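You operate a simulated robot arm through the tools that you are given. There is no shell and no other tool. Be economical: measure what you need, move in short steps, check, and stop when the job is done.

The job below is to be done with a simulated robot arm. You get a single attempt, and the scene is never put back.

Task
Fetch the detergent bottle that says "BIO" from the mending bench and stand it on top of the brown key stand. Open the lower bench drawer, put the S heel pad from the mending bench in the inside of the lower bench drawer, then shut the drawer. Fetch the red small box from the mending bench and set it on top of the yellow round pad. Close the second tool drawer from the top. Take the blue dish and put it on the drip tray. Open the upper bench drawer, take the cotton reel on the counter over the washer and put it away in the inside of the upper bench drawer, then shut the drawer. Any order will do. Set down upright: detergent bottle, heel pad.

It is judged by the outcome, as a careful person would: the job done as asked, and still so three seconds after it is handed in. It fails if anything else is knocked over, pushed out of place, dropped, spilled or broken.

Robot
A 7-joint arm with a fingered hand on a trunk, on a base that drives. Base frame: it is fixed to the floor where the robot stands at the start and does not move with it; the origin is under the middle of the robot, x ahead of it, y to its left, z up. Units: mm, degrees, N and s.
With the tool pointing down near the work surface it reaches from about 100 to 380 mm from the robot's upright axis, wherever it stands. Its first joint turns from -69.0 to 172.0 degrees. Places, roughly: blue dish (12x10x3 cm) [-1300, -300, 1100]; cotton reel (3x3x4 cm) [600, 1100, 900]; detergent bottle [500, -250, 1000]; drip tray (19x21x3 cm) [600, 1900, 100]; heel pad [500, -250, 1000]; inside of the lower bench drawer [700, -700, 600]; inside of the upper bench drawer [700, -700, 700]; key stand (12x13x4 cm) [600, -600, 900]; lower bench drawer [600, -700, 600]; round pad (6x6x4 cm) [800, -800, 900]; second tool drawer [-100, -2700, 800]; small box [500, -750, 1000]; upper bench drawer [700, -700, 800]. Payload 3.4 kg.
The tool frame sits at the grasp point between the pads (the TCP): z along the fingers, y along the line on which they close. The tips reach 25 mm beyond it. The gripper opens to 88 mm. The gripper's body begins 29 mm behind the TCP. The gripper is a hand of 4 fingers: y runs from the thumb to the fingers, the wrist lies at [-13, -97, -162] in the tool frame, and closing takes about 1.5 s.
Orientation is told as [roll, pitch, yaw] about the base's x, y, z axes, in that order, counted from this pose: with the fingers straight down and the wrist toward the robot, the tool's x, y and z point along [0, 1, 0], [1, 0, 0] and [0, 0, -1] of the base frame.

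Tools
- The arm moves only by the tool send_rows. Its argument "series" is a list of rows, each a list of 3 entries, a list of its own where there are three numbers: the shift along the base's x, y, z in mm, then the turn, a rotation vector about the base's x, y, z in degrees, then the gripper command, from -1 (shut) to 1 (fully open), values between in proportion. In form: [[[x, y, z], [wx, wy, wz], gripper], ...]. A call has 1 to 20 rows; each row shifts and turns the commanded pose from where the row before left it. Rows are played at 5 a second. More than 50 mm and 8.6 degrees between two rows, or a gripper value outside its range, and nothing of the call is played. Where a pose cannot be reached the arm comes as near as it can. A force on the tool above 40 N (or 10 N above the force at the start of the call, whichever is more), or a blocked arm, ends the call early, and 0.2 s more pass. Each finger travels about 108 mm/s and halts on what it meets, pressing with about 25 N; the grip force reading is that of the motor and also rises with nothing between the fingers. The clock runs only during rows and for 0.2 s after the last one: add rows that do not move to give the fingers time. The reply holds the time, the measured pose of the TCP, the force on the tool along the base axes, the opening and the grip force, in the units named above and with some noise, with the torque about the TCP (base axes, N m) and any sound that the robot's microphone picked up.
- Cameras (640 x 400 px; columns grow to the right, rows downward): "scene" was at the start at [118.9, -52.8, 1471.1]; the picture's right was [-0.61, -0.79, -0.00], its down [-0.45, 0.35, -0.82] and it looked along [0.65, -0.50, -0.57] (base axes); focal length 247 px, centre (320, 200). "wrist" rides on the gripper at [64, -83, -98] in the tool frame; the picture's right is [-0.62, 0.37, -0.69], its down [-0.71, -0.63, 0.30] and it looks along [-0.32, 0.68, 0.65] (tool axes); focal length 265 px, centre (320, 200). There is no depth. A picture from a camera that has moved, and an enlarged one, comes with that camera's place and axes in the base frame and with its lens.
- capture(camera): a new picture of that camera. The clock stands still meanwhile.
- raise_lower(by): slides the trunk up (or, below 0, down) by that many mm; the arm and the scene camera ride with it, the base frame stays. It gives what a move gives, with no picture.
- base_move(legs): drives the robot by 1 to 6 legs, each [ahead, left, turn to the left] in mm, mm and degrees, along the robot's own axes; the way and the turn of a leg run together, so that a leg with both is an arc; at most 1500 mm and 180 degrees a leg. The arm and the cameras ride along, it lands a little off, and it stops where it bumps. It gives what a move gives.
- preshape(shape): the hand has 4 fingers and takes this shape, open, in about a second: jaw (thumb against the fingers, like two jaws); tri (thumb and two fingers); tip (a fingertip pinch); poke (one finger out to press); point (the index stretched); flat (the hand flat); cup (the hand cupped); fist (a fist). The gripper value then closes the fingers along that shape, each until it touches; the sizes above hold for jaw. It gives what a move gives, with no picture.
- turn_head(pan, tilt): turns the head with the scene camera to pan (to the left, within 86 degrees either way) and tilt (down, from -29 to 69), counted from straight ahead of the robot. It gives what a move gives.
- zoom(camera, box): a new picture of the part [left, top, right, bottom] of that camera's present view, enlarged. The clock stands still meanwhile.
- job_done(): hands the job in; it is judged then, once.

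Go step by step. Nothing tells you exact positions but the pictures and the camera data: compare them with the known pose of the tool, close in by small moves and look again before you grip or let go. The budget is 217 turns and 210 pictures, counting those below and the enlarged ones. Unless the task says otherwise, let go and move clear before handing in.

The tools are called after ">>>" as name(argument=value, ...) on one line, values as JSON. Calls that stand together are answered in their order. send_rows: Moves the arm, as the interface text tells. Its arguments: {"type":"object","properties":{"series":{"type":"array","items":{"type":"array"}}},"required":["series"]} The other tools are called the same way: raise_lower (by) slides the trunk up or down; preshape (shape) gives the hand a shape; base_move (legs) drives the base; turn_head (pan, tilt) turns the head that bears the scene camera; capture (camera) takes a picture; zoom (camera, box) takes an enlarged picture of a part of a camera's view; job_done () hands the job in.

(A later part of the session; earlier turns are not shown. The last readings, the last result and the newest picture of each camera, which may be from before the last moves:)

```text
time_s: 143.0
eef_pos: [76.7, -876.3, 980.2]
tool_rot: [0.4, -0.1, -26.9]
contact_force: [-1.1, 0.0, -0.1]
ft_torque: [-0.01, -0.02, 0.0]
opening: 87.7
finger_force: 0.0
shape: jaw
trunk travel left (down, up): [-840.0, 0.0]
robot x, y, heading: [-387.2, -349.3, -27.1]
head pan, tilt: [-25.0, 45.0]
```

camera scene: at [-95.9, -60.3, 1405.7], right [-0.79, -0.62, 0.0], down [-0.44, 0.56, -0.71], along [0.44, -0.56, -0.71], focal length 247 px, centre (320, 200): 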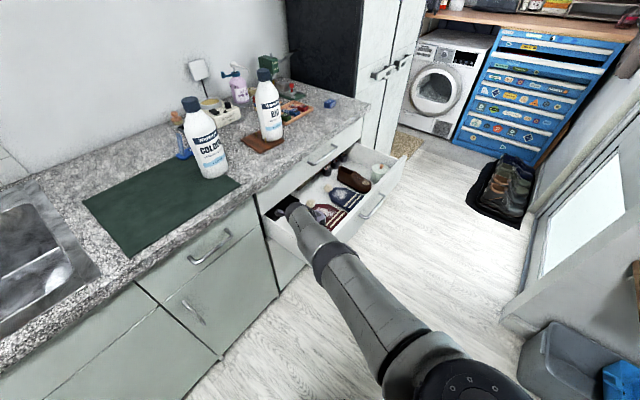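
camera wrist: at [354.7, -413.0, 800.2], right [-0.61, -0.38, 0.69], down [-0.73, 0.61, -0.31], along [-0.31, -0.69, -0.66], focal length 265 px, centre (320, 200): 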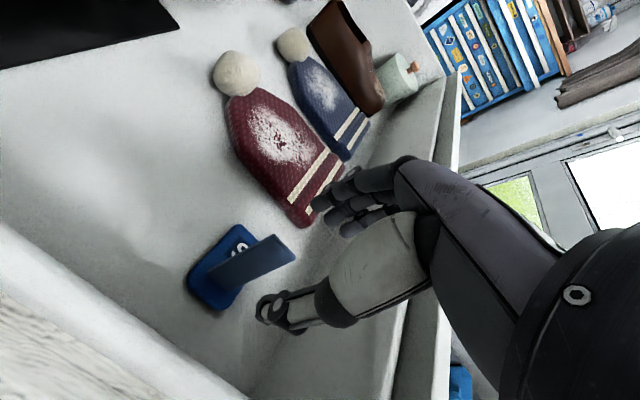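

I was blocked by something partway; looking around before moving on.

>>> turn_head(pan=-86, tilt=60)

>>> capture(camera="scene")

>>> turn_head(pan=-20, tilt=60)

>>> capture(camera="scene")

```text
time_s: 144.3
eef_pos: [77.8, -876.3, 979.2]
tool_rot: [0.2, 0.0, -26.9]
contact_force: [0.0, 0.4, -0.6]
ft_torque: [0.0, 0.02, 0.0]
opening: 87.7
finger_force: 0.0
shape: jaw
trunk travel left (down, up): [-840.0, 0.0]
robot x, y, heading: [-387.1, -349.8, -27.1]
head pan, tilt: [-85.9, 60.0]
```

```text
100 pictures are left
camera scene: at [-366.6, -433.2, 1501.2], right [-0.92, 0.39, 0.0], down [0.34, 0.8, -0.5], along [-0.2, -0.46, -0.87], focal length 247 px, centre (320, 200)
```

scene: 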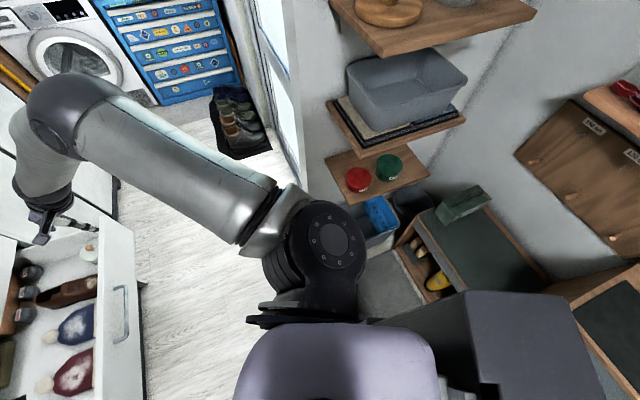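

```text
time_s: 145.7
eef_pos: [77.2, -875.5, 979.2]
tool_rot: [0.3, 0.0, -27.0]
contact_force: [-0.2, 0.2, -0.3]
ft_torque: [-0.04, 0.01, 0.02]
opening: 87.8
finger_force: 0.1
shape: jaw
trunk travel left (down, up): [-840.0, 0.0]
robot x, y, heading: [-382.4, -351.9, -27.3]
head pan, tilt: [-20.0, 60.0]
```

```text
99 pictures are left
camera scene: at [-295.2, -420.7, 1501.2], right [-0.73, -0.68, 0.0], down [-0.59, 0.63, -0.5], along [0.34, -0.37, -0.87], focal length 247 px, centre (320, 200)
```

scene: 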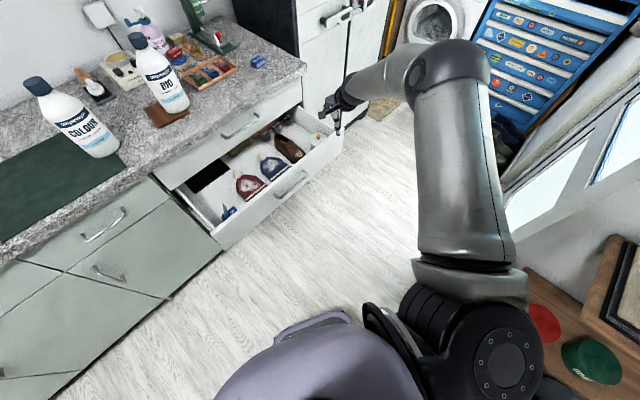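

A low bench behind my rear corner blocked me at that heading. I'll straighten up first, then shift into place in front of the drawer.

>>> base_move(legs=[[30, 30, 0], [0, 0, 27.1]])

```text
time_s: 147.9
eef_pos: [304.8, -595.2, 978.5]
tool_rot: [0.3, 0.0, 0.2]
contact_force: [0.2, 0.9, 0.5]
ft_torque: [-0.04, -0.04, -0.03]
opening: 87.7
finger_force: 0.0
shape: jaw
trunk travel left (down, up): [-840.0, 0.0]
robot x, y, heading: [-345.4, -334.8, -0.1]
head pan, tilt: [-20.0, 60.0]
```

>>> base_move(legs=[[-160, -150, 0]])

>>> send_rows(series=[[[0, 0, 0], [0, -8, 0], 0], [[0, 0, 0], [0, -8, 0], -0.5], [[0, 0, 0], [0, -8, 0], -1], [[0, 0, 0], [0, -8, 0], -1], [[0, 0, 0], [0, -8, 0], -1], [[0, 0, 0], [0, -8, 0], -1], [[0, 0, 0], [0, -8, 0], -1], [[0, 0, 0], [0, -8, 0], -1], [[0, 0, 0], [0, -8, 0], -1], [[0, 0, 0], [0, -8, 0], -1], [[0, 0, 0], [0, -8, 0], -1], [[0, 0, 0], [0, 0, 0], -1]])

>>> raise_lower(by=-360)

>>> turn_head(pan=-18, tilt=40)

>>> capture(camera="scene")

```text
time_s: 149.7
eef_pos: [104.3, -749.1, 1012.3]
tool_rot: [0.6, -3.9, -0.6]
contact_force: [-0.9, 0.2, 0.8]
ft_torque: [0.05, -0.04, -0.01]
opening: 87.9
finger_force: 0.1
shape: jaw
trunk travel left (down, up): [-840.0, 0.0]
robot x, y, heading: [-503.7, -487.3, -0.1]
head pan, tilt: [-20.0, 60.0]
stopped in leg 1: the robot was blocked; the commanded pose is now the measured one
```

```text
time_s: 150.0
eef_pos: [86.1, -748.9, 1020.5]
tool_rot: [0.8, -8.1, -0.6]
contact_force: [-0.1, 0.6, 0.8]
ft_torque: [-0.02, 0.01, 0.01]
opening: 44.3
finger_force: 0.0
shape: jaw
trunk travel left (down, up): [-840.0, 0.0]
robot x, y, heading: [-506.0, -485.5, -0.2]
head pan, tilt: [-20.0, 60.0]
stopped in row 1: the arm was blocked; the commanded pose is now the measured one
```

```text
time_s: 150.4
eef_pos: [59.3, -749.5, 1031.8]
tool_rot: [0.9, -9.8, -0.8]
contact_force: [-0.4, 0.7, 0.3]
ft_torque: [0.04, -0.01, 0.02]
opening: 43.9
finger_force: 0.0
shape: jaw
trunk travel left (down, up): [-839.0, 1.0]
robot x, y, heading: [-506.1, -484.3, -0.0]
head pan, tilt: [-20.0, 60.0]
stopped: the arm was blocked; the commanded pose is now the measured one
```

```text
time_s: 151.2
eef_pos: [62.1, -748.3, 1030.1]
tool_rot: [1.0, -9.7, -0.7]
contact_force: [-0.1, -0.7, 0.0]
ft_torque: [-0.01, -0.01, -0.01]
opening: 44.0
finger_force: 0.0
shape: jaw
trunk travel left (down, up): [-839.0, 1.0]
robot x, y, heading: [-502.2, -484.3, -0.0]
head pan, tilt: [-18.0, 40.0]
```

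```text
98 pictures are left
camera scene: at [-333.5, -510.0, 1526.7], right [-0.31, -0.95, 0.01], down [-0.63, 0.2, -0.75], along [0.71, -0.24, -0.66], focal length 247 px, centre (320, 200)
```

scene: 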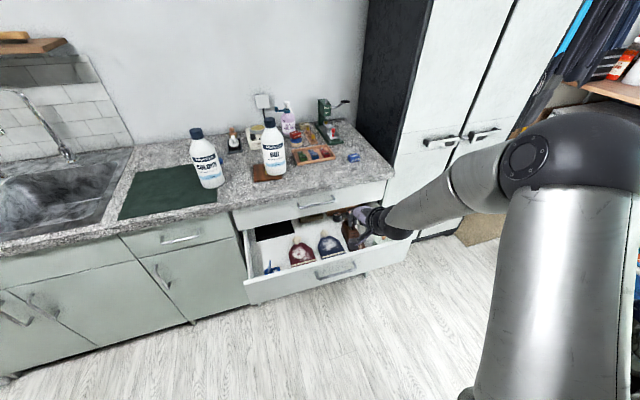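

>>> turn_head(pan=-86, tilt=45)

>>> capture(camera="scene")

```text
time_s: 152.6
eef_pos: [61.3, -747.8, 1029.8]
tool_rot: [1.0, -9.7, -0.7]
contact_force: [0.6, -0.2, -0.7]
ft_torque: [0.0, 0.0, 0.02]
opening: 43.7
finger_force: 0.0
shape: jaw
trunk travel left (down, up): [-839.0, 1.0]
robot x, y, heading: [-505.4, -486.1, 0.1]
head pan, tilt: [-85.9, 45.0]
```

```text
97 pictures are left
camera scene: at [-409.0, -564.8, 1521.6], right [-1.0, -0.07, 0.03], down [-0.07, 0.71, -0.71], along [0.03, -0.71, -0.71], focal length 247 px, centre (320, 200)
```

scene: 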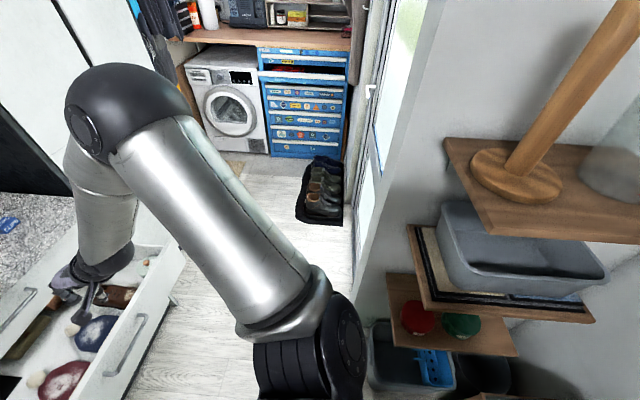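

I'm pressed against something behind me. Moving forward to relieve it.

>>> base_move(legs=[[70, 0, 0]])

>>> turn_head(pan=-86, tilt=69)

>>> capture(camera="scene")

>>> turn_head(pan=86, tilt=55)

>>> capture(camera="scene")

```text
time_s: 153.6
eef_pos: [129.8, -748.5, 1028.9]
tool_rot: [0.8, -9.5, -0.7]
contact_force: [0.3, -0.1, -0.2]
ft_torque: [0.0, -0.01, 0.01]
opening: 44.2
finger_force: 0.0
shape: jaw
trunk travel left (down, up): [-839.0, 1.0]
robot x, y, heading: [-434.1, -482.1, -0.1]
head pan, tilt: [-85.9, 45.0]
```

```text
time_s: 154.5
eef_pos: [130.3, -747.9, 1028.7]
tool_rot: [0.8, -9.5, -0.5]
contact_force: [-0.2, -0.3, -0.1]
ft_torque: [0.0, -0.02, 0.03]
opening: 44.2
finger_force: 0.1
shape: jaw
trunk travel left (down, up): [-839.0, 1.0]
robot x, y, heading: [-434.3, -485.5, 0.0]
head pan, tilt: [-85.9, 68.8]
```

```text
96 pictures are left
camera scene: at [-380.0, -539.4, 1490.7], right [-1.0, -0.07, 0.0], down [-0.07, 0.93, -0.36], along [0.03, -0.36, -0.93], focal length 247 px, centre (320, 200)
```

scene: 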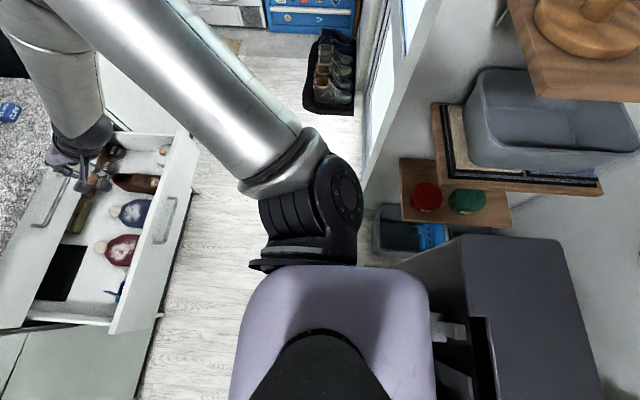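

```text
time_s: 157.1
eef_pos: [129.3, -748.3, 1028.6]
tool_rot: [0.8, -9.6, -0.6]
contact_force: [0.2, 0.6, 0.1]
ft_torque: [0.01, -0.01, 0.0]
opening: 44.0
finger_force: 0.2
shape: jaw
trunk travel left (down, up): [-839.0, 1.0]
robot x, y, heading: [-432.6, -481.3, -0.1]
head pan, tilt: [85.9, 55.0]
```

```text
95 pictures are left
camera scene: at [-379.2, -411.6, 1506.1], right [1.0, -0.07, 0.0], down [-0.06, -0.82, -0.57], along [0.04, 0.57, -0.82], focal length 247 px, centre (320, 200)
```

scene: 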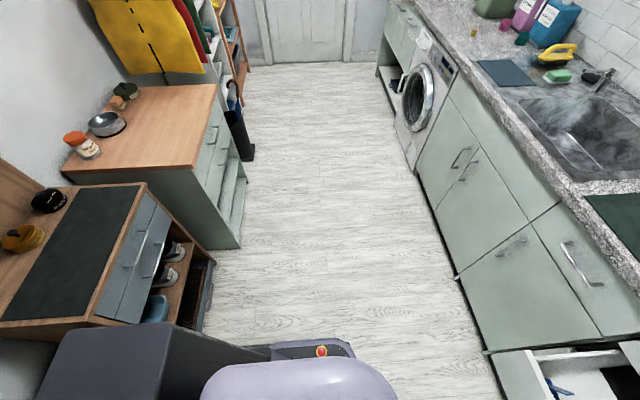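

Everything behind looks undisturbed; I have a large rear housing, so I'll keep x ≥ -450 here. Now turning the hand level.

>>> send_rows(series=[[[5, 0, 0], [0, -8, 0], -0.3], [[5, 0, 0], [0, -8, 0], -0.6], [[5, 0, 0], [0, -8, 0], -1], [[5, 0, 0], [0, -8, 0], -1], [[5, 0, 0], [0, -8, 0], -1], [[5, 0, 0], [0, -8, 0], -1], [[0, 0, 0], [0, -8, 0], -1], [[0, 0, 0], [0, -8, 0], -1], [[0, 0, 0], [0, -8, 0], -1], [[0, 0, 0], [0, -8, 0], -1], [[0, 0, 0], [0, 0, 0], -1]])

>>> turn_head(pan=-18, tilt=40)

>>> capture(camera="scene")

```text
time_s: 159.5
eef_pos: [158.4, -745.9, 1028.3]
tool_rot: [64.6, -89.3, -64.0]
contact_force: [-0.5, -0.1, 0.0]
ft_torque: [0.02, -0.04, 0.01]
opening: 0.0
finger_force: 25.3
shape: jaw
trunk travel left (down, up): [-839.0, 1.0]
robot x, y, heading: [-432.3, -484.1, -0.2]
head pan, tilt: [85.9, 55.0]
```

```text
time_s: 161.3
eef_pos: [158.7, -747.1, 1028.2]
tool_rot: [55.7, -89.2, -55.0]
contact_force: [-0.5, 0.7, -0.3]
ft_torque: [-0.02, 0.02, -0.01]
opening: 0.0
finger_force: 25.1
shape: jaw
trunk travel left (down, up): [-839.0, 1.0]
robot x, y, heading: [-432.1, -487.0, -0.2]
head pan, tilt: [-18.0, 40.0]
```

```text
94 pictures are left
camera scene: at [-303.4, -509.7, 1526.8], right [-0.31, -0.95, 0.0], down [-0.61, 0.2, -0.77], along [0.73, -0.24, -0.64], focal length 247 px, centre (320, 200)
```

scene: 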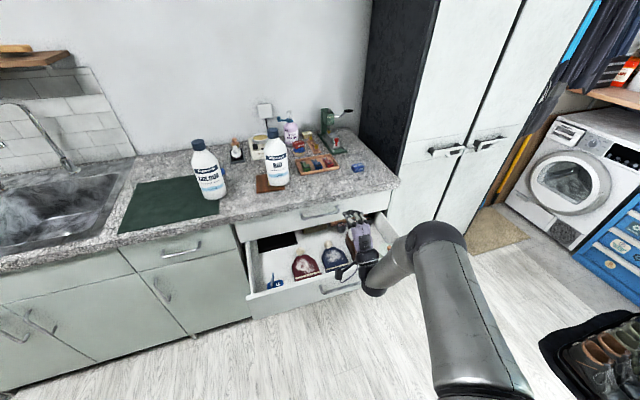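

>>> base_move(legs=[[-32, 4, 0]])

>>> raise_lower(by=-400)

>>> capture(camera="scene")

>>> capture(camera="wrist")

```text
time_s: 162.1
eef_pos: [127.3, -745.3, 1029.0]
tool_rot: [61.6, -89.0, -61.1]
contact_force: [-0.2, 0.2, -0.2]
ft_torque: [0.01, 0.02, -0.01]
opening: 0.2
finger_force: 24.6
shape: jaw
trunk travel left (down, up): [-839.0, 1.0]
robot x, y, heading: [-461.8, -484.1, 0.1]
head pan, tilt: [-18.0, 40.0]
```

```text
time_s: 166.0
eef_pos: [103.3, -744.5, 639.6]
tool_rot: [137.5, -88.5, -137.0]
contact_force: [0.0, 0.0, 0.4]
ft_torque: [0.0, 0.02, -0.02]
opening: 0.1
finger_force: 25.0
shape: jaw
trunk travel left (down, up): [-439.0, 401.0]
robot x, y, heading: [-466.3, -478.0, -0.1]
head pan, tilt: [-18.0, 40.0]
```

```text
93 pictures are left
camera scene: at [-308.7, -505.9, 1127.0], right [-0.31, -0.95, 0.01], down [-0.63, 0.2, -0.75], along [0.71, -0.24, -0.66], focal length 247 px, centre (320, 200)
```

scene: 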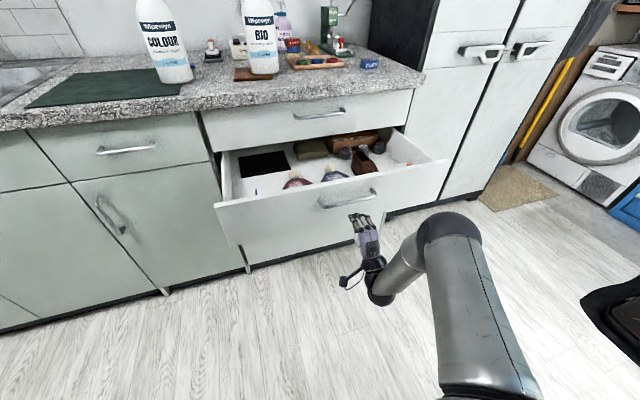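

```text
92 pictures are left
camera wrist: at [6.0, -678.8, 556.0], right [-0.69, -0.63, 0.35], down [0.32, -0.7, -0.64], along [0.64, -0.33, 0.69], focal length 265 px, centre (320, 200)
```

wrist: 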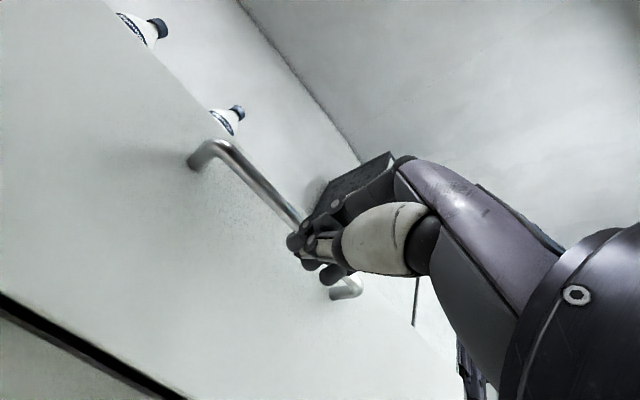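

>>> base_move(legs=[[25, 0, 0]])

>>> raise_lower(by=-28)

>>> base_move(legs=[[60, 0, 0]])

>>> capture(camera="wrist")

>>> capture(camera="scene")

```text
time_s: 166.8
eef_pos: [129.2, -744.6, 640.7]
tool_rot: [141.4, -88.6, -140.7]
contact_force: [-0.2, 0.5, 0.2]
ft_torque: [-0.01, -0.01, 0.01]
opening: 0.0
finger_force: 25.1
shape: jaw
trunk travel left (down, up): [-439.0, 401.0]
robot x, y, heading: [-435.2, -483.7, -0.0]
head pan, tilt: [-18.0, 40.0]
```

```text
time_s: 167.5
eef_pos: [129.3, -744.2, 611.0]
tool_rot: [142.0, -88.7, -141.4]
contact_force: [-1.0, 0.2, 0.4]
ft_torque: [0.03, -0.02, -0.01]
opening: 0.2
finger_force: 25.3
shape: jaw
trunk travel left (down, up): [-411.0, 429.0]
robot x, y, heading: [-434.9, -481.4, 0.0]
head pan, tilt: [-18.0, 40.0]
```

```text
time_s: 168.5
eef_pos: [188.2, -744.6, 611.4]
tool_rot: [140.8, -88.7, -140.2]
contact_force: [-0.3, -0.4, 0.8]
ft_torque: [0.03, 0.01, 0.0]
opening: 0.4
finger_force: 24.8
shape: jaw
trunk travel left (down, up): [-411.0, 429.0]
robot x, y, heading: [-383.5, -479.0, 0.1]
head pan, tilt: [-18.0, 40.0]
```

```text
91 pictures are left
camera wrist: at [90.8, -678.2, 527.2], right [-0.69, -0.63, 0.35], down [0.32, -0.7, -0.63], along [0.65, -0.33, 0.69], focal length 265 px, centre (320, 200)
```

wrist: 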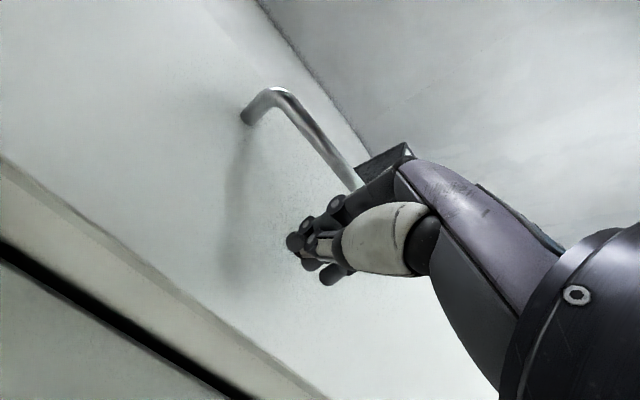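

```text
90 pictures are left
camera scene: at [-251.1, -505.9, 1098.7], right [-0.31, -0.95, 0.0], down [-0.61, 0.2, -0.77], along [0.73, -0.24, -0.64], focal length 247 px, centre (320, 200)
```

scene: 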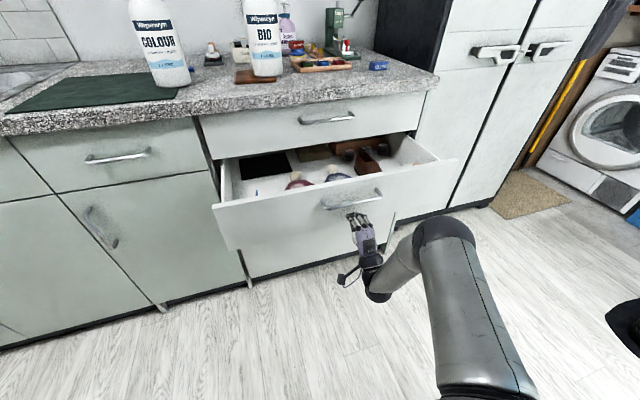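

>>> base_move(legs=[[150, 0, 0]])

>>> capture(camera="scene")

```text
time_s: 169.8
eef_pos: [336.9, -744.6, 610.1]
tool_rot: [140.9, -88.7, -140.2]
contact_force: [1.1, 0.0, -0.4]
ft_torque: [0.02, -0.02, 0.0]
opening: 0.0
finger_force: 24.8
shape: jaw
trunk travel left (down, up): [-411.0, 429.0]
robot x, y, heading: [-232.0, -477.7, 0.0]
head pan, tilt: [-18.0, 40.0]
```

```text
89 pictures are left
camera scene: at [-101.8, -506.2, 1098.7], right [-0.31, -0.95, 0.0], down [-0.61, 0.2, -0.77], along [0.73, -0.24, -0.64], focal length 247 px, centre (320, 200)
```

scene: 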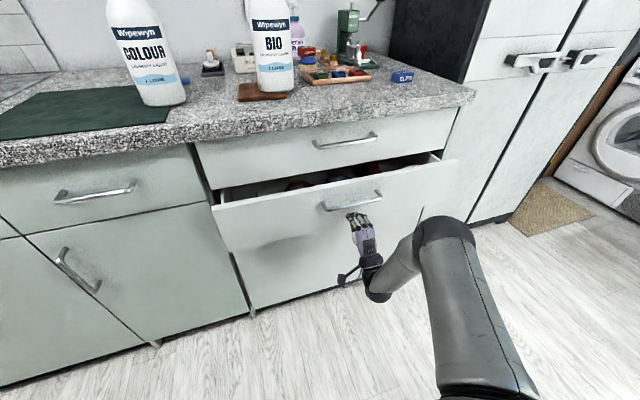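

>>> base_move(legs=[[75, 0, 0]])

>>> capture(camera="scene")

```text
time_s: 170.9
eef_pos: [411.0, -746.0, 610.8]
tool_rot: [140.5, -88.8, -140.0]
contact_force: [-0.6, -0.6, -0.1]
ft_torque: [0.01, 0.0, 0.0]
opening: 0.0
finger_force: 24.9
shape: jaw
trunk travel left (down, up): [-411.0, 429.0]
robot x, y, heading: [-157.7, -480.8, -0.2]
head pan, tilt: [-18.0, 40.0]
```

```text
88 pictures are left
camera scene: at [-27.7, -506.4, 1098.7], right [-0.31, -0.95, 0.0], down [-0.61, 0.2, -0.77], along [0.73, -0.24, -0.64], focal length 247 px, centre (320, 200)
```

scene: 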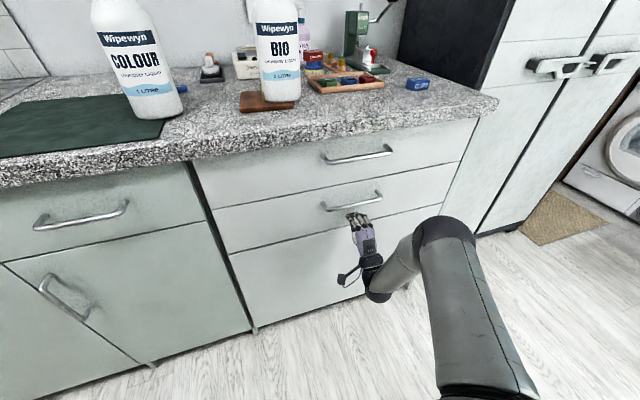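

>>> send_rows(series=[[[4, 0, 0], [0, 0, 0], -1], [[4, 0, 0], [0, 0, 0], -1], [[4, 0, 0], [0, 0, 0], -1], [[4, 0, 0], [0, 0, 0], -1], [[0, 0, 0], [0, 0, 0], -1]])

>>> zoom(camera="scene", box=[180, 100, 500, 280])

```text
time_s: 171.7
eef_pos: [416.5, -745.3, 611.8]
tool_rot: [143.9, -88.7, -143.4]
contact_force: [-17.2, 2.0, 4.2]
ft_torque: [-0.01, -0.12, 0.03]
opening: 0.1
finger_force: 25.6
shape: jaw
trunk travel left (down, up): [-411.0, 429.0]
robot x, y, heading: [-159.3, -481.8, -0.2]
head pan, tilt: [-18.0, 40.0]
stopped in row 4: the force on the tool passed its limit at 45 N (the readings are from after the stop); the commanded pose is now the measured one
```

```text
2.00 times, centred on (340, 190) of scene
camera zoom: at [-32.6, -505.8, 1099.4], right [-0.31, -0.95, 0.0], down [-0.61, 0.2, -0.77], along [0.73, -0.24, -0.64], focal length 495 px, centre (280, 220)
```

zoom: 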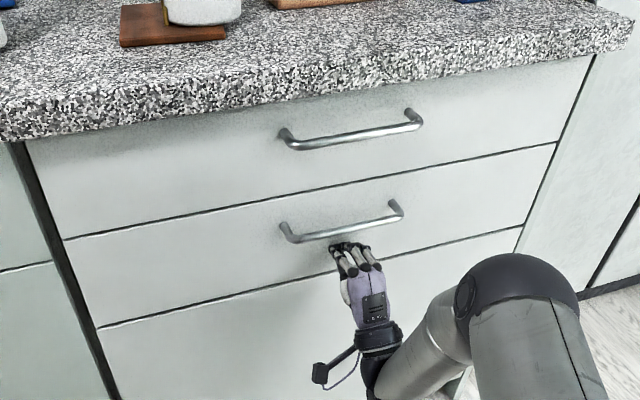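

The lower drawer is shut. Now the upper drawer: back off, rise to its bar (z≈823), with a half-open hand to stay under the counter overhang.

>>> base_move(legs=[[-90, 0, 0]])

>>> raise_lower(by=212)

>>> send_rows(series=[[[0, 0, 0], [0, 0, 0], -0.1], [[0, 0, 0], [0, 0, 0], -0.1], [[0, 0, 0], [0, 0, 0], -0.1]])

>>> capture(camera="wrist")

>>> capture(camera="scene")

```text
time_s: 172.8
eef_pos: [331.3, -745.7, 608.5]
tool_rot: [136.4, -88.7, -135.7]
contact_force: [0.8, 0.7, -0.1]
ft_torque: [0.0, 0.01, -0.01]
opening: 0.0
finger_force: 25.2
shape: jaw
trunk travel left (down, up): [-411.0, 429.0]
robot x, y, heading: [-245.6, -482.6, -0.2]
head pan, tilt: [-18.0, 40.0]
```

```text
time_s: 175.1
eef_pos: [331.9, -746.7, 822.8]
tool_rot: [135.2, -88.8, -134.7]
contact_force: [0.0, -0.5, 0.5]
ft_torque: [-0.04, -0.02, 0.0]
opening: 0.0
finger_force: 24.9
shape: jaw
trunk travel left (down, up): [-623.0, 217.0]
robot x, y, heading: [-251.6, -481.4, -0.2]
head pan, tilt: [-18.0, 40.0]
```

```text
time_s: 175.9
eef_pos: [331.7, -745.9, 820.7]
tool_rot: [135.5, -88.7, -135.0]
contact_force: [0.1, 0.6, -0.3]
ft_torque: [0.0, -0.05, -0.03]
opening: 39.1
finger_force: 0.1
shape: jaw
trunk travel left (down, up): [-623.0, 217.0]
robot x, y, heading: [-247.5, -477.4, -0.0]
head pan, tilt: [-18.0, 40.0]
```

```text
86 pictures are left
camera wrist: at [233.8, -679.8, 737.4], right [-0.69, -0.63, 0.35], down [0.32, -0.7, -0.64], along [0.65, -0.33, 0.69], focal length 265 px, centre (320, 200)
```

wrist: 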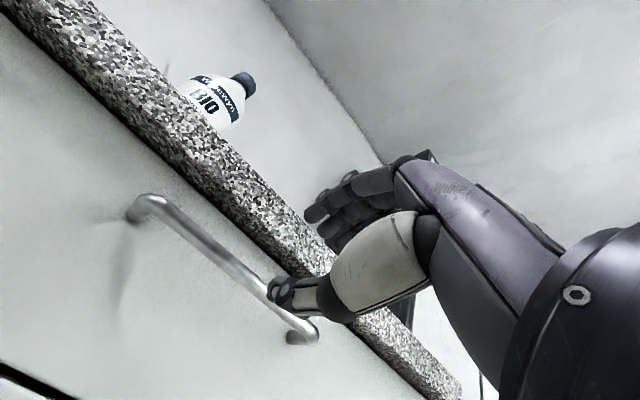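

```text
85 pictures are left
camera scene: at [-117.6, -506.2, 1310.8], right [-0.31, -0.95, 0.0], down [-0.61, 0.2, -0.77], along [0.73, -0.24, -0.64], focal length 247 px, centre (320, 200)
```

scene: 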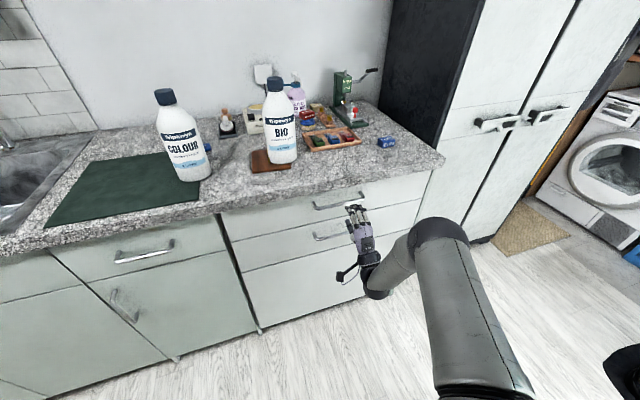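

>>> zoom(camera="scene", box=[280, 160, 420, 260])

```text
4.00 times, centred on (350, 210) of scene
camera zoom: at [-117.6, -506.2, 1310.8], right [-0.31, -0.95, 0.0], down [-0.61, 0.2, -0.77], along [0.73, -0.24, -0.64], focal length 989 px, centre (200, 160)
```

zoom: 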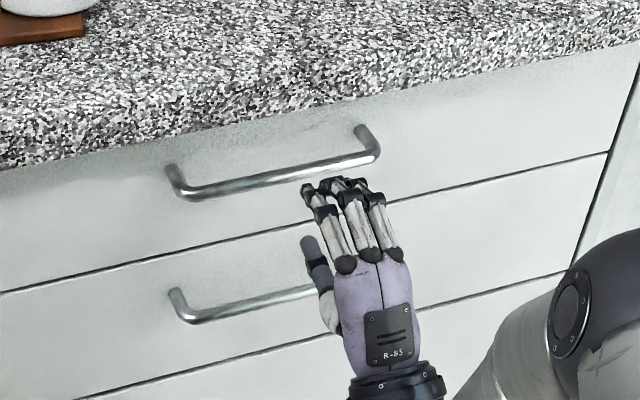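

>>> base_move(legs=[[60, 3, 0]])

>>> raise_lower(by=-9)

>>> capture(camera="wrist")

>>> zoom(camera="scene", box=[280, 140, 440, 260])

```text
time_s: 176.9
eef_pos: [389.7, -742.6, 820.3]
tool_rot: [133.2, -88.8, -132.6]
contact_force: [0.3, -0.2, 0.0]
ft_torque: [0.01, 0.02, 0.0]
opening: 39.3
finger_force: 0.0
shape: jaw
trunk travel left (down, up): [-623.0, 217.0]
robot x, y, heading: [-188.8, -479.4, -0.3]
head pan, tilt: [-18.0, 40.0]
```

```text
time_s: 177.4
eef_pos: [389.7, -742.8, 811.9]
tool_rot: [136.1, -88.8, -135.8]
contact_force: [-0.3, 1.3, -0.1]
ft_torque: [-0.02, 0.01, 0.0]
opening: 39.3
finger_force: 0.0
shape: jaw
trunk travel left (down, up): [-614.0, 226.0]
robot x, y, heading: [-190.4, -476.7, -0.4]
head pan, tilt: [-18.0, 40.0]
```

```text
83 pictures are left
camera wrist: at [292.0, -677.6, 728.6], right [-0.69, -0.63, 0.35], down [0.32, -0.7, -0.64], along [0.65, -0.33, 0.69], focal length 265 px, centre (320, 200)
```

wrist: 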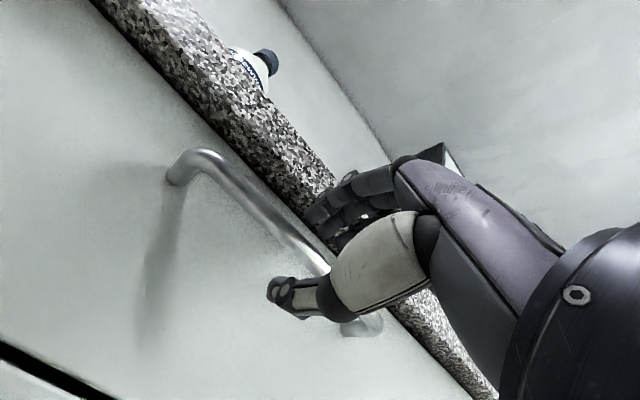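

```text
3.33 times, centred on (360, 200) of scene
camera zoom: at [-59.4, -503.4, 1301.8], right [-0.31, -0.95, 0.0], down [-0.61, 0.2, -0.77], along [0.73, -0.24, -0.64], focal length 824 px, centre (187, 200)
```

zoom: 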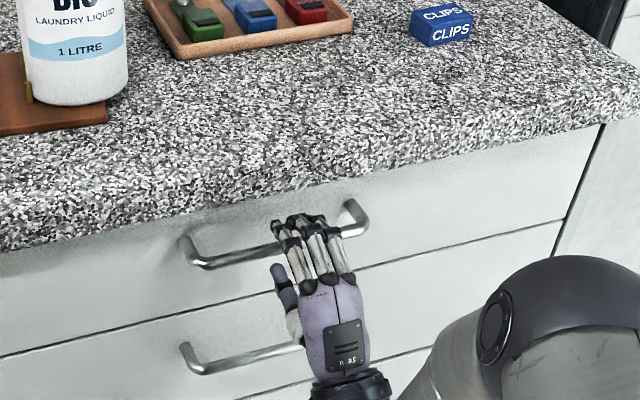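

>>> send_rows(series=[[[8, 0, 0], [0, 0, 0], -0.1], [[7, 0, 0], [0, 0, 0], -0.1], [[0, 0, 0], [0, 0, 0], -0.5], [[0, 0, 0], [0, 0, 0], -1], [[0, 0, 0], [0, 0, 0], -1], [[0, 0, 0], [0, 0, 0], -1], [[0, 0, 0], [0, 0, 0], -1]])

>>> capture(camera="wrist")

```text
time_s: 179.1
eef_pos: [405.4, -742.7, 811.3]
tool_rot: [132.6, -88.9, -132.2]
contact_force: [2.6, 0.3, -2.2]
ft_torque: [-0.03, -0.01, 0.01]
opening: 0.1
finger_force: 24.9
shape: jaw
trunk travel left (down, up): [-614.0, 226.0]
robot x, y, heading: [-193.6, -477.0, -0.4]
head pan, tilt: [-18.0, 40.0]
```

```text
81 pictures are left
camera wrist: at [306.8, -676.9, 728.0], right [-0.69, -0.63, 0.35], down [0.32, -0.7, -0.64], along [0.65, -0.33, 0.69], focal length 265 px, centre (320, 200)
```

wrist: 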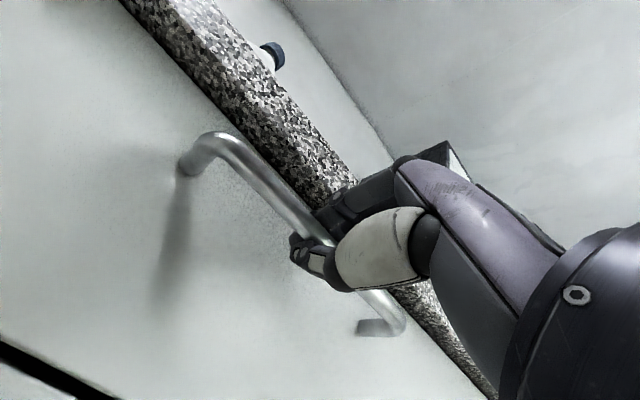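

Bar gripped. Pulling the upper drawer by 215 mm.

>>> base_move(legs=[[-215, 0, 0]])

>>> send_rows(series=[[[0, 0, 0], [0, 0, 0], 0], [[0, 0, 0], [0, 0, 0], 0.6], [[0, 0, 0], [0, 0, 0], 1], [[-20, 0, 0], [0, 0, 0], 1], [[-30, 0, 0], [0, 0, 0], 1], [[-20, 0, 0], [0, 0, 0], 1]])

>>> capture(camera="scene")

```text
time_s: 180.7
eef_pos: [190.9, -742.5, 811.7]
tool_rot: [133.3, -88.9, -132.9]
contact_force: [-0.4, 0.0, -4.8]
ft_torque: [-0.01, -0.02, 0.0]
opening: 0.0
finger_force: 25.1
shape: jaw
trunk travel left (down, up): [-614.0, 226.0]
robot x, y, heading: [-401.4, -478.6, -0.1]
head pan, tilt: [-18.0, 40.0]
```

```text
time_s: 182.1
eef_pos: [119.5, -742.1, 811.2]
tool_rot: [137.2, -88.9, -136.8]
contact_force: [-0.1, -0.5, -0.2]
ft_torque: [-0.02, -0.02, 0.01]
opening: 87.6
finger_force: 0.0
shape: jaw
trunk travel left (down, up): [-614.0, 226.0]
robot x, y, heading: [-404.6, -477.1, -0.4]
head pan, tilt: [-18.0, 40.0]
```

```text
80 pictures are left
camera scene: at [-273.6, -502.7, 1301.8], right [-0.31, -0.95, 0.0], down [-0.61, 0.2, -0.77], along [0.73, -0.24, -0.64], focal length 247 px, centre (320, 200)
```

scene: 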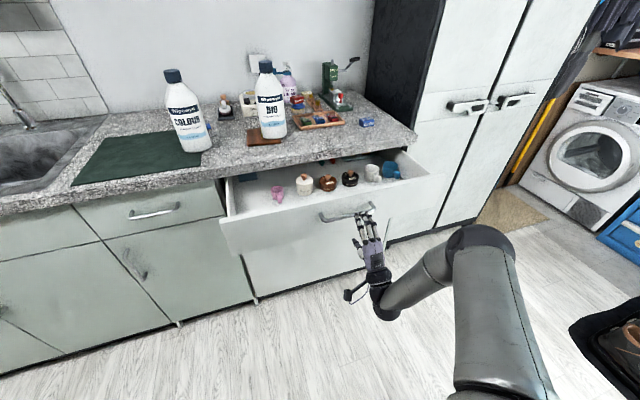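

>>> raise_lower(by=226)

>>> send_rows(series=[[[5, 0, 0], [0, 8, 0], 1], [[5, 0, 0], [0, 8, 0], 1], [[5, 0, 0], [0, 8, 0], 1], [[5, 0, 0], [0, 8, 0], 1], [[5, 0, 0], [0, 8, 0], 1], [[5, 0, 0], [0, 8, 0], 1], [[5, 0, 0], [0, 8, 0], 1], [[5, 0, 0], [0, 8, 0], 1], [[5, 0, 0], [0, 8, 0], 1], [[5, 0, 0], [0, 8, 0], 1], [[5, 0, 0], [0, 8, 0], 1], [[0, 0, 0], [0, 0, 0], 1]])

>>> turn_head(pan=-12, tilt=48)

>>> zoom(camera="scene", box=[200, 60, 480, 240])

```text
time_s: 184.5
eef_pos: [120.6, -742.6, 1038.3]
tool_rot: [134.9, -88.7, -134.6]
contact_force: [0.2, -0.3, -0.9]
ft_torque: [-0.01, -0.02, -0.01]
opening: 87.8
finger_force: 0.0
shape: jaw
trunk travel left (down, up): [-840.0, 0.0]
robot x, y, heading: [-404.1, -477.7, -0.4]
head pan, tilt: [-18.0, 40.0]
```

```text
time_s: 187.1
eef_pos: [174.9, -743.0, 1038.2]
tool_rot: [0.4, -2.8, -0.9]
contact_force: [0.1, -0.3, 0.6]
ft_torque: [-0.01, -0.01, 0.0]
opening: 87.7
finger_force: 0.0
shape: jaw
trunk travel left (down, up): [-840.0, 0.0]
robot x, y, heading: [-402.9, -476.3, -0.4]
head pan, tilt: [-18.0, 40.0]
```

```text
time_s: 187.8
eef_pos: [175.4, -742.4, 1036.8]
tool_rot: [0.3, -2.8, -0.7]
contact_force: [0.3, -0.2, 0.1]
ft_torque: [-0.03, -0.03, -0.02]
opening: 87.9
finger_force: 0.0
shape: jaw
trunk travel left (down, up): [-840.0, 0.0]
robot x, y, heading: [-405.3, -475.1, -0.2]
head pan, tilt: [-12.0, 48.0]
```

```text
2.22 times, centred on (340, 150) of scene
camera zoom: at [-277.0, -492.8, 1516.4], right [-0.21, -0.98, 0.0], down [-0.73, 0.16, -0.67], along [0.65, -0.14, -0.74], focal length 550 px, centre (276, 311)
```

zoom: 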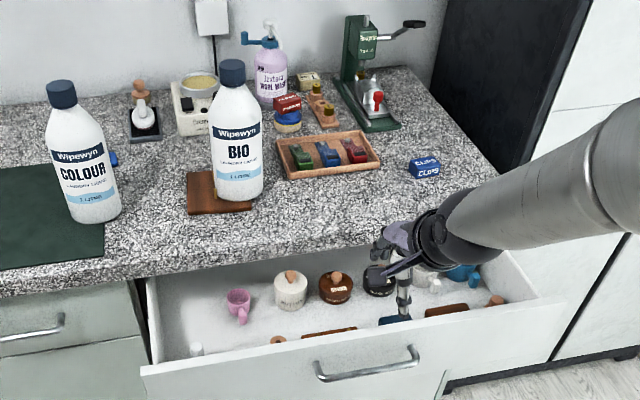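

The upper drawer is open. On my way left I'll peek into its left end with the wrist camera for a free spot.

>>> base_move(legs=[[0, 280, 0]])

>>> capture(camera="wrist")

>>> zoom(camera="scene", box=[300, 100, 500, 260])

```text
time_s: 189.7
eef_pos: [176.7, -465.7, 1037.1]
tool_rot: [0.3, -2.8, -0.7]
contact_force: [-0.6, -0.7, -0.1]
ft_torque: [0.0, -0.02, 0.03]
opening: 87.5
finger_force: 0.0
shape: jaw
trunk travel left (down, up): [-840.0, 0.0]
robot x, y, heading: [-399.8, -198.0, -0.2]
head pan, tilt: [-12.0, 48.0]
```

```text
78 pictures are left
camera wrist: at [89.7, -399.1, 1132.5], right [0.33, -0.63, 0.71], down [-0.62, -0.7, -0.34], along [0.71, -0.33, -0.62], focal length 265 px, centre (320, 200)
```

wrist: 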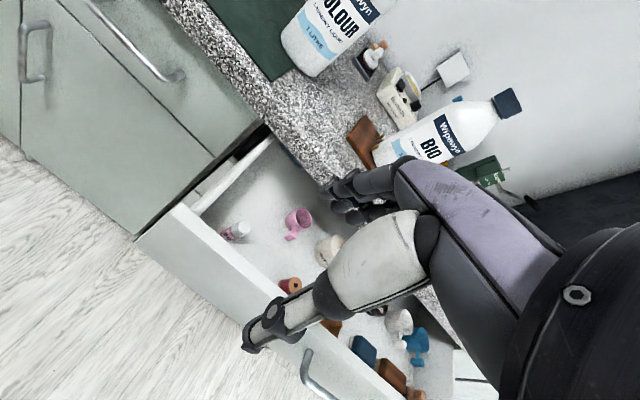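

```text
2.50 times, centred on (400, 180) of scene
camera zoom: at [-275.7, -216.5, 1516.3], right [-0.21, -0.98, 0.0], down [-0.73, 0.16, -0.67], along [0.65, -0.14, -0.74], focal length 618 px, centre (120, 250)
```

zoom: 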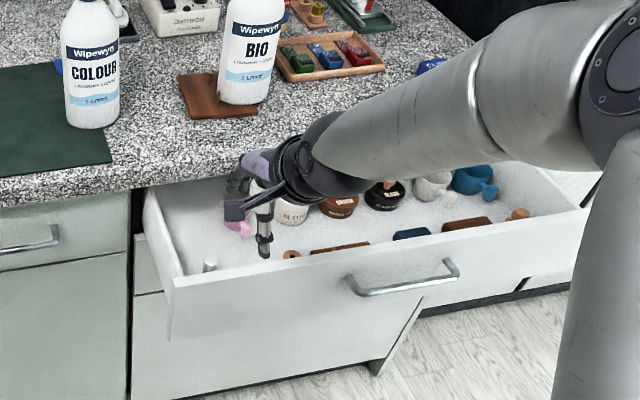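

There's a free spot near (312,-560). Now driving left to the washer counter for the cotton reel.

>>> base_move(legs=[[110, 0, 0], [0, 1450, 0]])

>>> turn_head(pan=0, tilt=40)

>>> capture(camera="scene")

```text
time_s: 197.7
eef_pos: [292.0, 973.2, 1037.9]
tool_rot: [0.4, -2.8, -0.8]
contact_force: [0.7, -0.1, -0.3]
ft_torque: [0.01, -0.03, 0.02]
opening: 87.8
finger_force: 0.2
shape: jaw
trunk travel left (down, up): [-840.0, 0.0]
robot x, y, heading: [-291.1, 1240.4, -0.3]
head pan, tilt: [-12.0, 48.0]
```

```text
time_s: 198.4
eef_pos: [291.9, 973.1, 1037.8]
tool_rot: [0.5, -2.8, -0.7]
contact_force: [-0.2, -0.6, -0.4]
ft_torque: [-0.01, 0.0, 0.01]
opening: 87.5
finger_force: 0.1
shape: jaw
trunk travel left (down, up): [-840.0, 0.0]
robot x, y, heading: [-288.2, 1237.1, -0.4]
head pan, tilt: [0.0, 40.0]
```

```text
76 pictures are left
camera scene: at [-153.5, 1238.6, 1527.7], right [0.0, -1.0, 0.0], down [-0.64, 0.0, -0.77], along [0.77, 0.0, -0.64], focal length 247 px, centre (320, 200)
```

scene: 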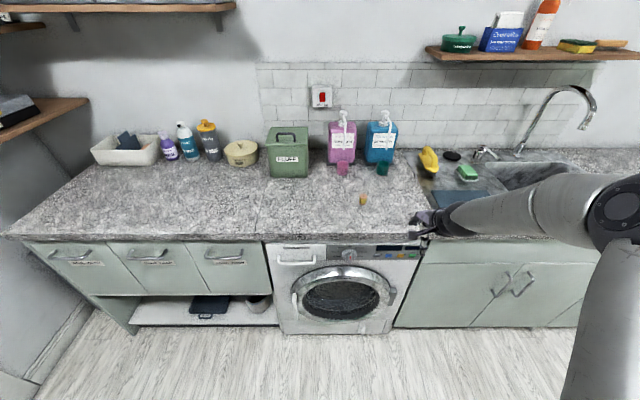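

>>> zoom(camera="scene", box=[310, 150, 450, 240])

```text
4.44 times, centred on (380, 195) of scene
camera zoom: at [-153.5, 1238.6, 1527.7], right [0.0, -1.0, 0.0], down [-0.64, 0.0, -0.77], along [0.77, 0.0, -0.64], focal length 1099 px, centre (53, 222)
```

zoom: 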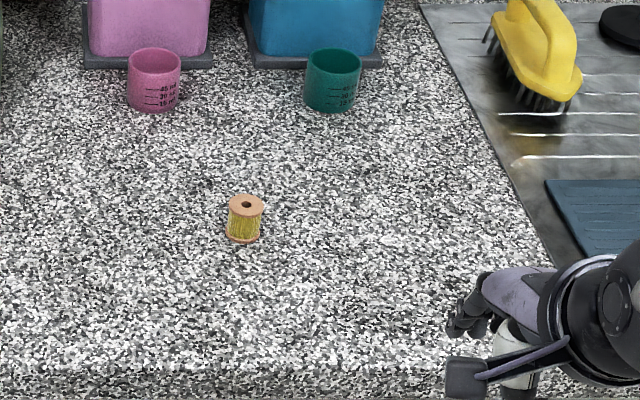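

>>> send_rows(series=[[[35, 11, 0], [0, 2.8, 0], 1], [[35, 11, 0], [-0.4, 0, 0.7], 1], [[0, 0, 0], [0, 0, 0], 1]])

>>> base_move(legs=[[214, 78, 0]])

>>> capture(camera="wrist")

>>> zoom(camera="scene", box=[310, 120, 530, 280])

```text
time_s: 199.2
eef_pos: [362.3, 995.9, 1036.5]
tool_rot: [0.1, 0.0, 0.0]
contact_force: [-1.5, -0.4, -0.5]
ft_torque: [0.0, 0.0, -0.01]
opening: 87.8
finger_force: 0.2
shape: jaw
trunk travel left (down, up): [-840.0, 0.0]
robot x, y, heading: [-285.9, 1240.6, -0.1]
head pan, tilt: [0.0, 40.0]
```

```text
time_s: 200.9
eef_pos: [577.9, 1069.8, 1036.0]
tool_rot: [0.0, -0.1, -0.2]
contact_force: [0.3, 0.1, 0.0]
ft_torque: [0.01, -0.01, 0.03]
opening: 87.9
finger_force: 0.1
shape: jaw
trunk travel left (down, up): [-840.0, 0.0]
robot x, y, heading: [-71.4, 1312.4, 0.0]
head pan, tilt: [0.0, 40.0]
```

```text
74 pictures are left
camera wrist: at [494.6, 1135.7, 1135.4], right [0.37, -0.62, 0.69], down [-0.63, -0.71, -0.3], along [0.68, -0.33, -0.65], focal length 265 px, centre (320, 200)
```

wrist: 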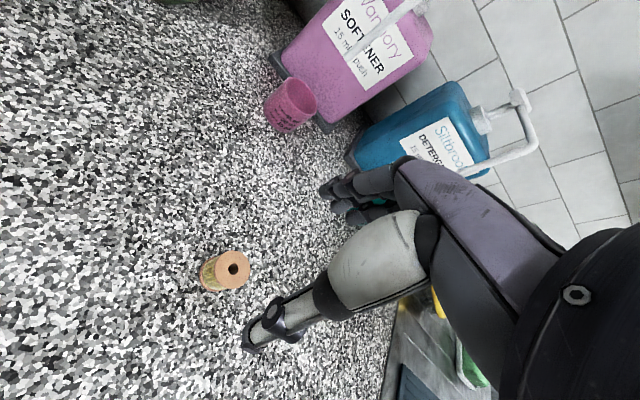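

```text
2.50 times, centred on (420, 200) of scene
camera zoom: at [62.6, 1314.7, 1527.8], right [0.0, -1.0, 0.0], down [-0.64, 0.0, -0.77], along [0.77, 0.0, -0.64], focal length 618 px, centre (70, 200)
```

zoom: 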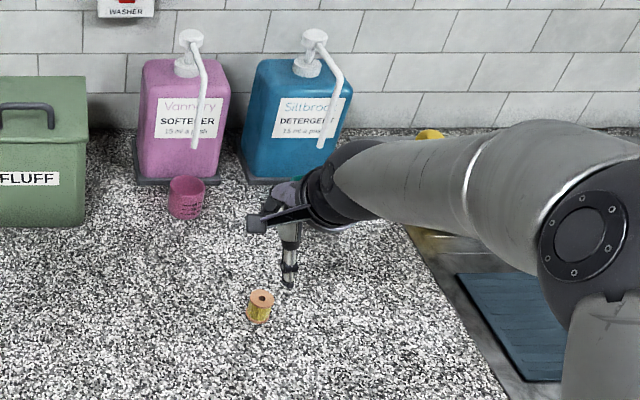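

>>> send_rows(series=[[[-1, 1, -40], [0, 0, 0], 1], [[0, 0, -35], [0, 0, 0], 1], [[0, 0, 0], [0, 0, 0], 1]])

>>> capture(camera="wrist")

>>> zoom(camera="scene", box=[350, 160, 450, 260])

```text
time_s: 201.7
eef_pos: [578.0, 1068.9, 963.5]
tool_rot: [0.1, -0.2, -0.1]
contact_force: [0.9, -0.6, 0.2]
ft_torque: [-0.01, -0.02, 0.03]
opening: 87.8
finger_force: 0.1
shape: jaw
trunk travel left (down, up): [-840.0, 0.0]
robot x, y, heading: [-72.1, 1313.0, -0.1]
head pan, tilt: [0.0, 40.0]
```

```text
72 pictures are left
camera wrist: at [494.0, 1135.7, 1061.7], right [0.37, -0.62, 0.69], down [-0.63, -0.71, -0.3], along [0.68, -0.33, -0.65], focal length 265 px, centre (320, 200)
```

wrist: 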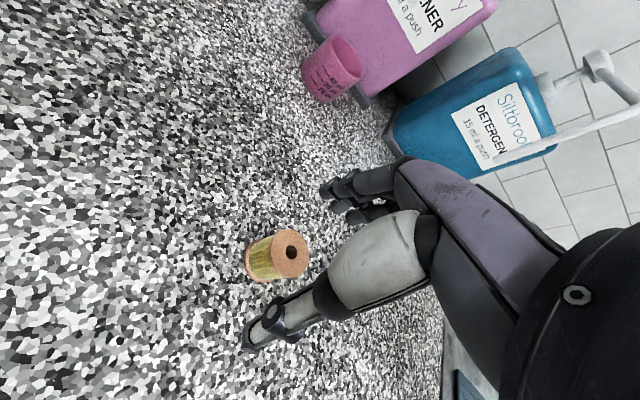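

```text
4.00 times, centred on (400, 210) of scene
camera zoom: at [61.7, 1314.8, 1527.9], right [0.0, -1.0, 0.0], down [-0.64, 0.0, -0.77], along [0.77, 0.0, -0.64], focal length 989 px, centre (0, 160)
```

zoom: 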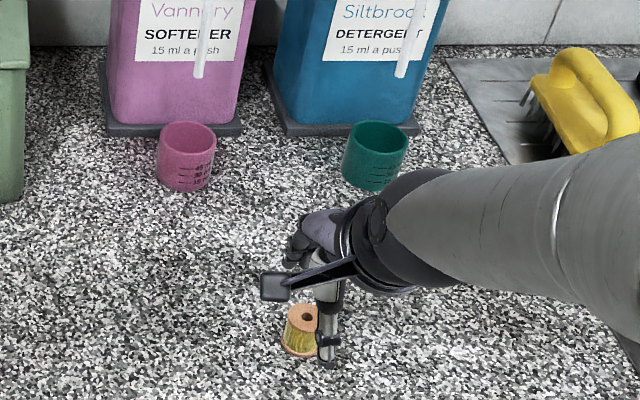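

>>> send_rows(series=[[[-2, 4, -15], [0, 0, 0], 1], [[-1, 0, -16], [0, 0, 0], 1], [[0, 0, 0], [0, 0, 0], 0.4], [[0, 0, 0], [0, 0, 0], 0], [[0, 0, 0], [0, 0, 0], -0.4], [[0, 0, 0], [0, 0, 0], -0.8], [[0, 0, 0], [0, 0, 0], -1], [[0, 0, 0], [0, 0, 0], -1], [[0, 0, 0], [0, 0, 0], -1], [[0, 0, 0], [0, 0, 0], -1]])

>>> capture(camera="wrist")

```text
time_s: 203.9
eef_pos: [575.5, 1074.1, 931.2]
tool_rot: [0.0, -0.1, -0.1]
contact_force: [-0.5, -0.1, 0.2]
ft_torque: [0.01, 0.0, -0.03]
opening: 20.1
finger_force: 24.7
shape: jaw
trunk travel left (down, up): [-840.0, 0.0]
robot x, y, heading: [-68.3, 1311.8, -0.3]
head pan, tilt: [0.0, 40.0]
```

```text
70 pictures are left
camera wrist: at [491.4, 1140.2, 1030.2], right [0.37, -0.62, 0.69], down [-0.63, -0.71, -0.3], along [0.68, -0.33, -0.65], focal length 265 px, centre (320, 200)
```

wrist: 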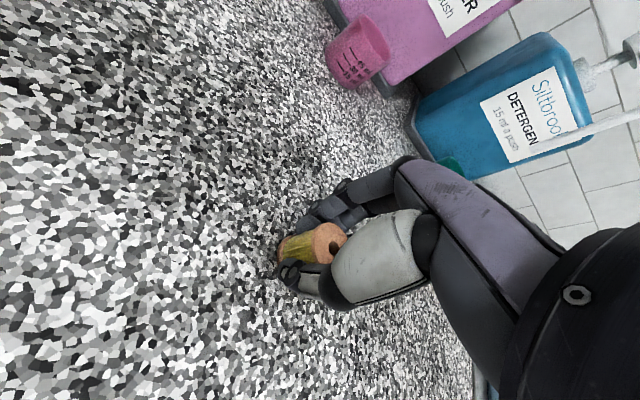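

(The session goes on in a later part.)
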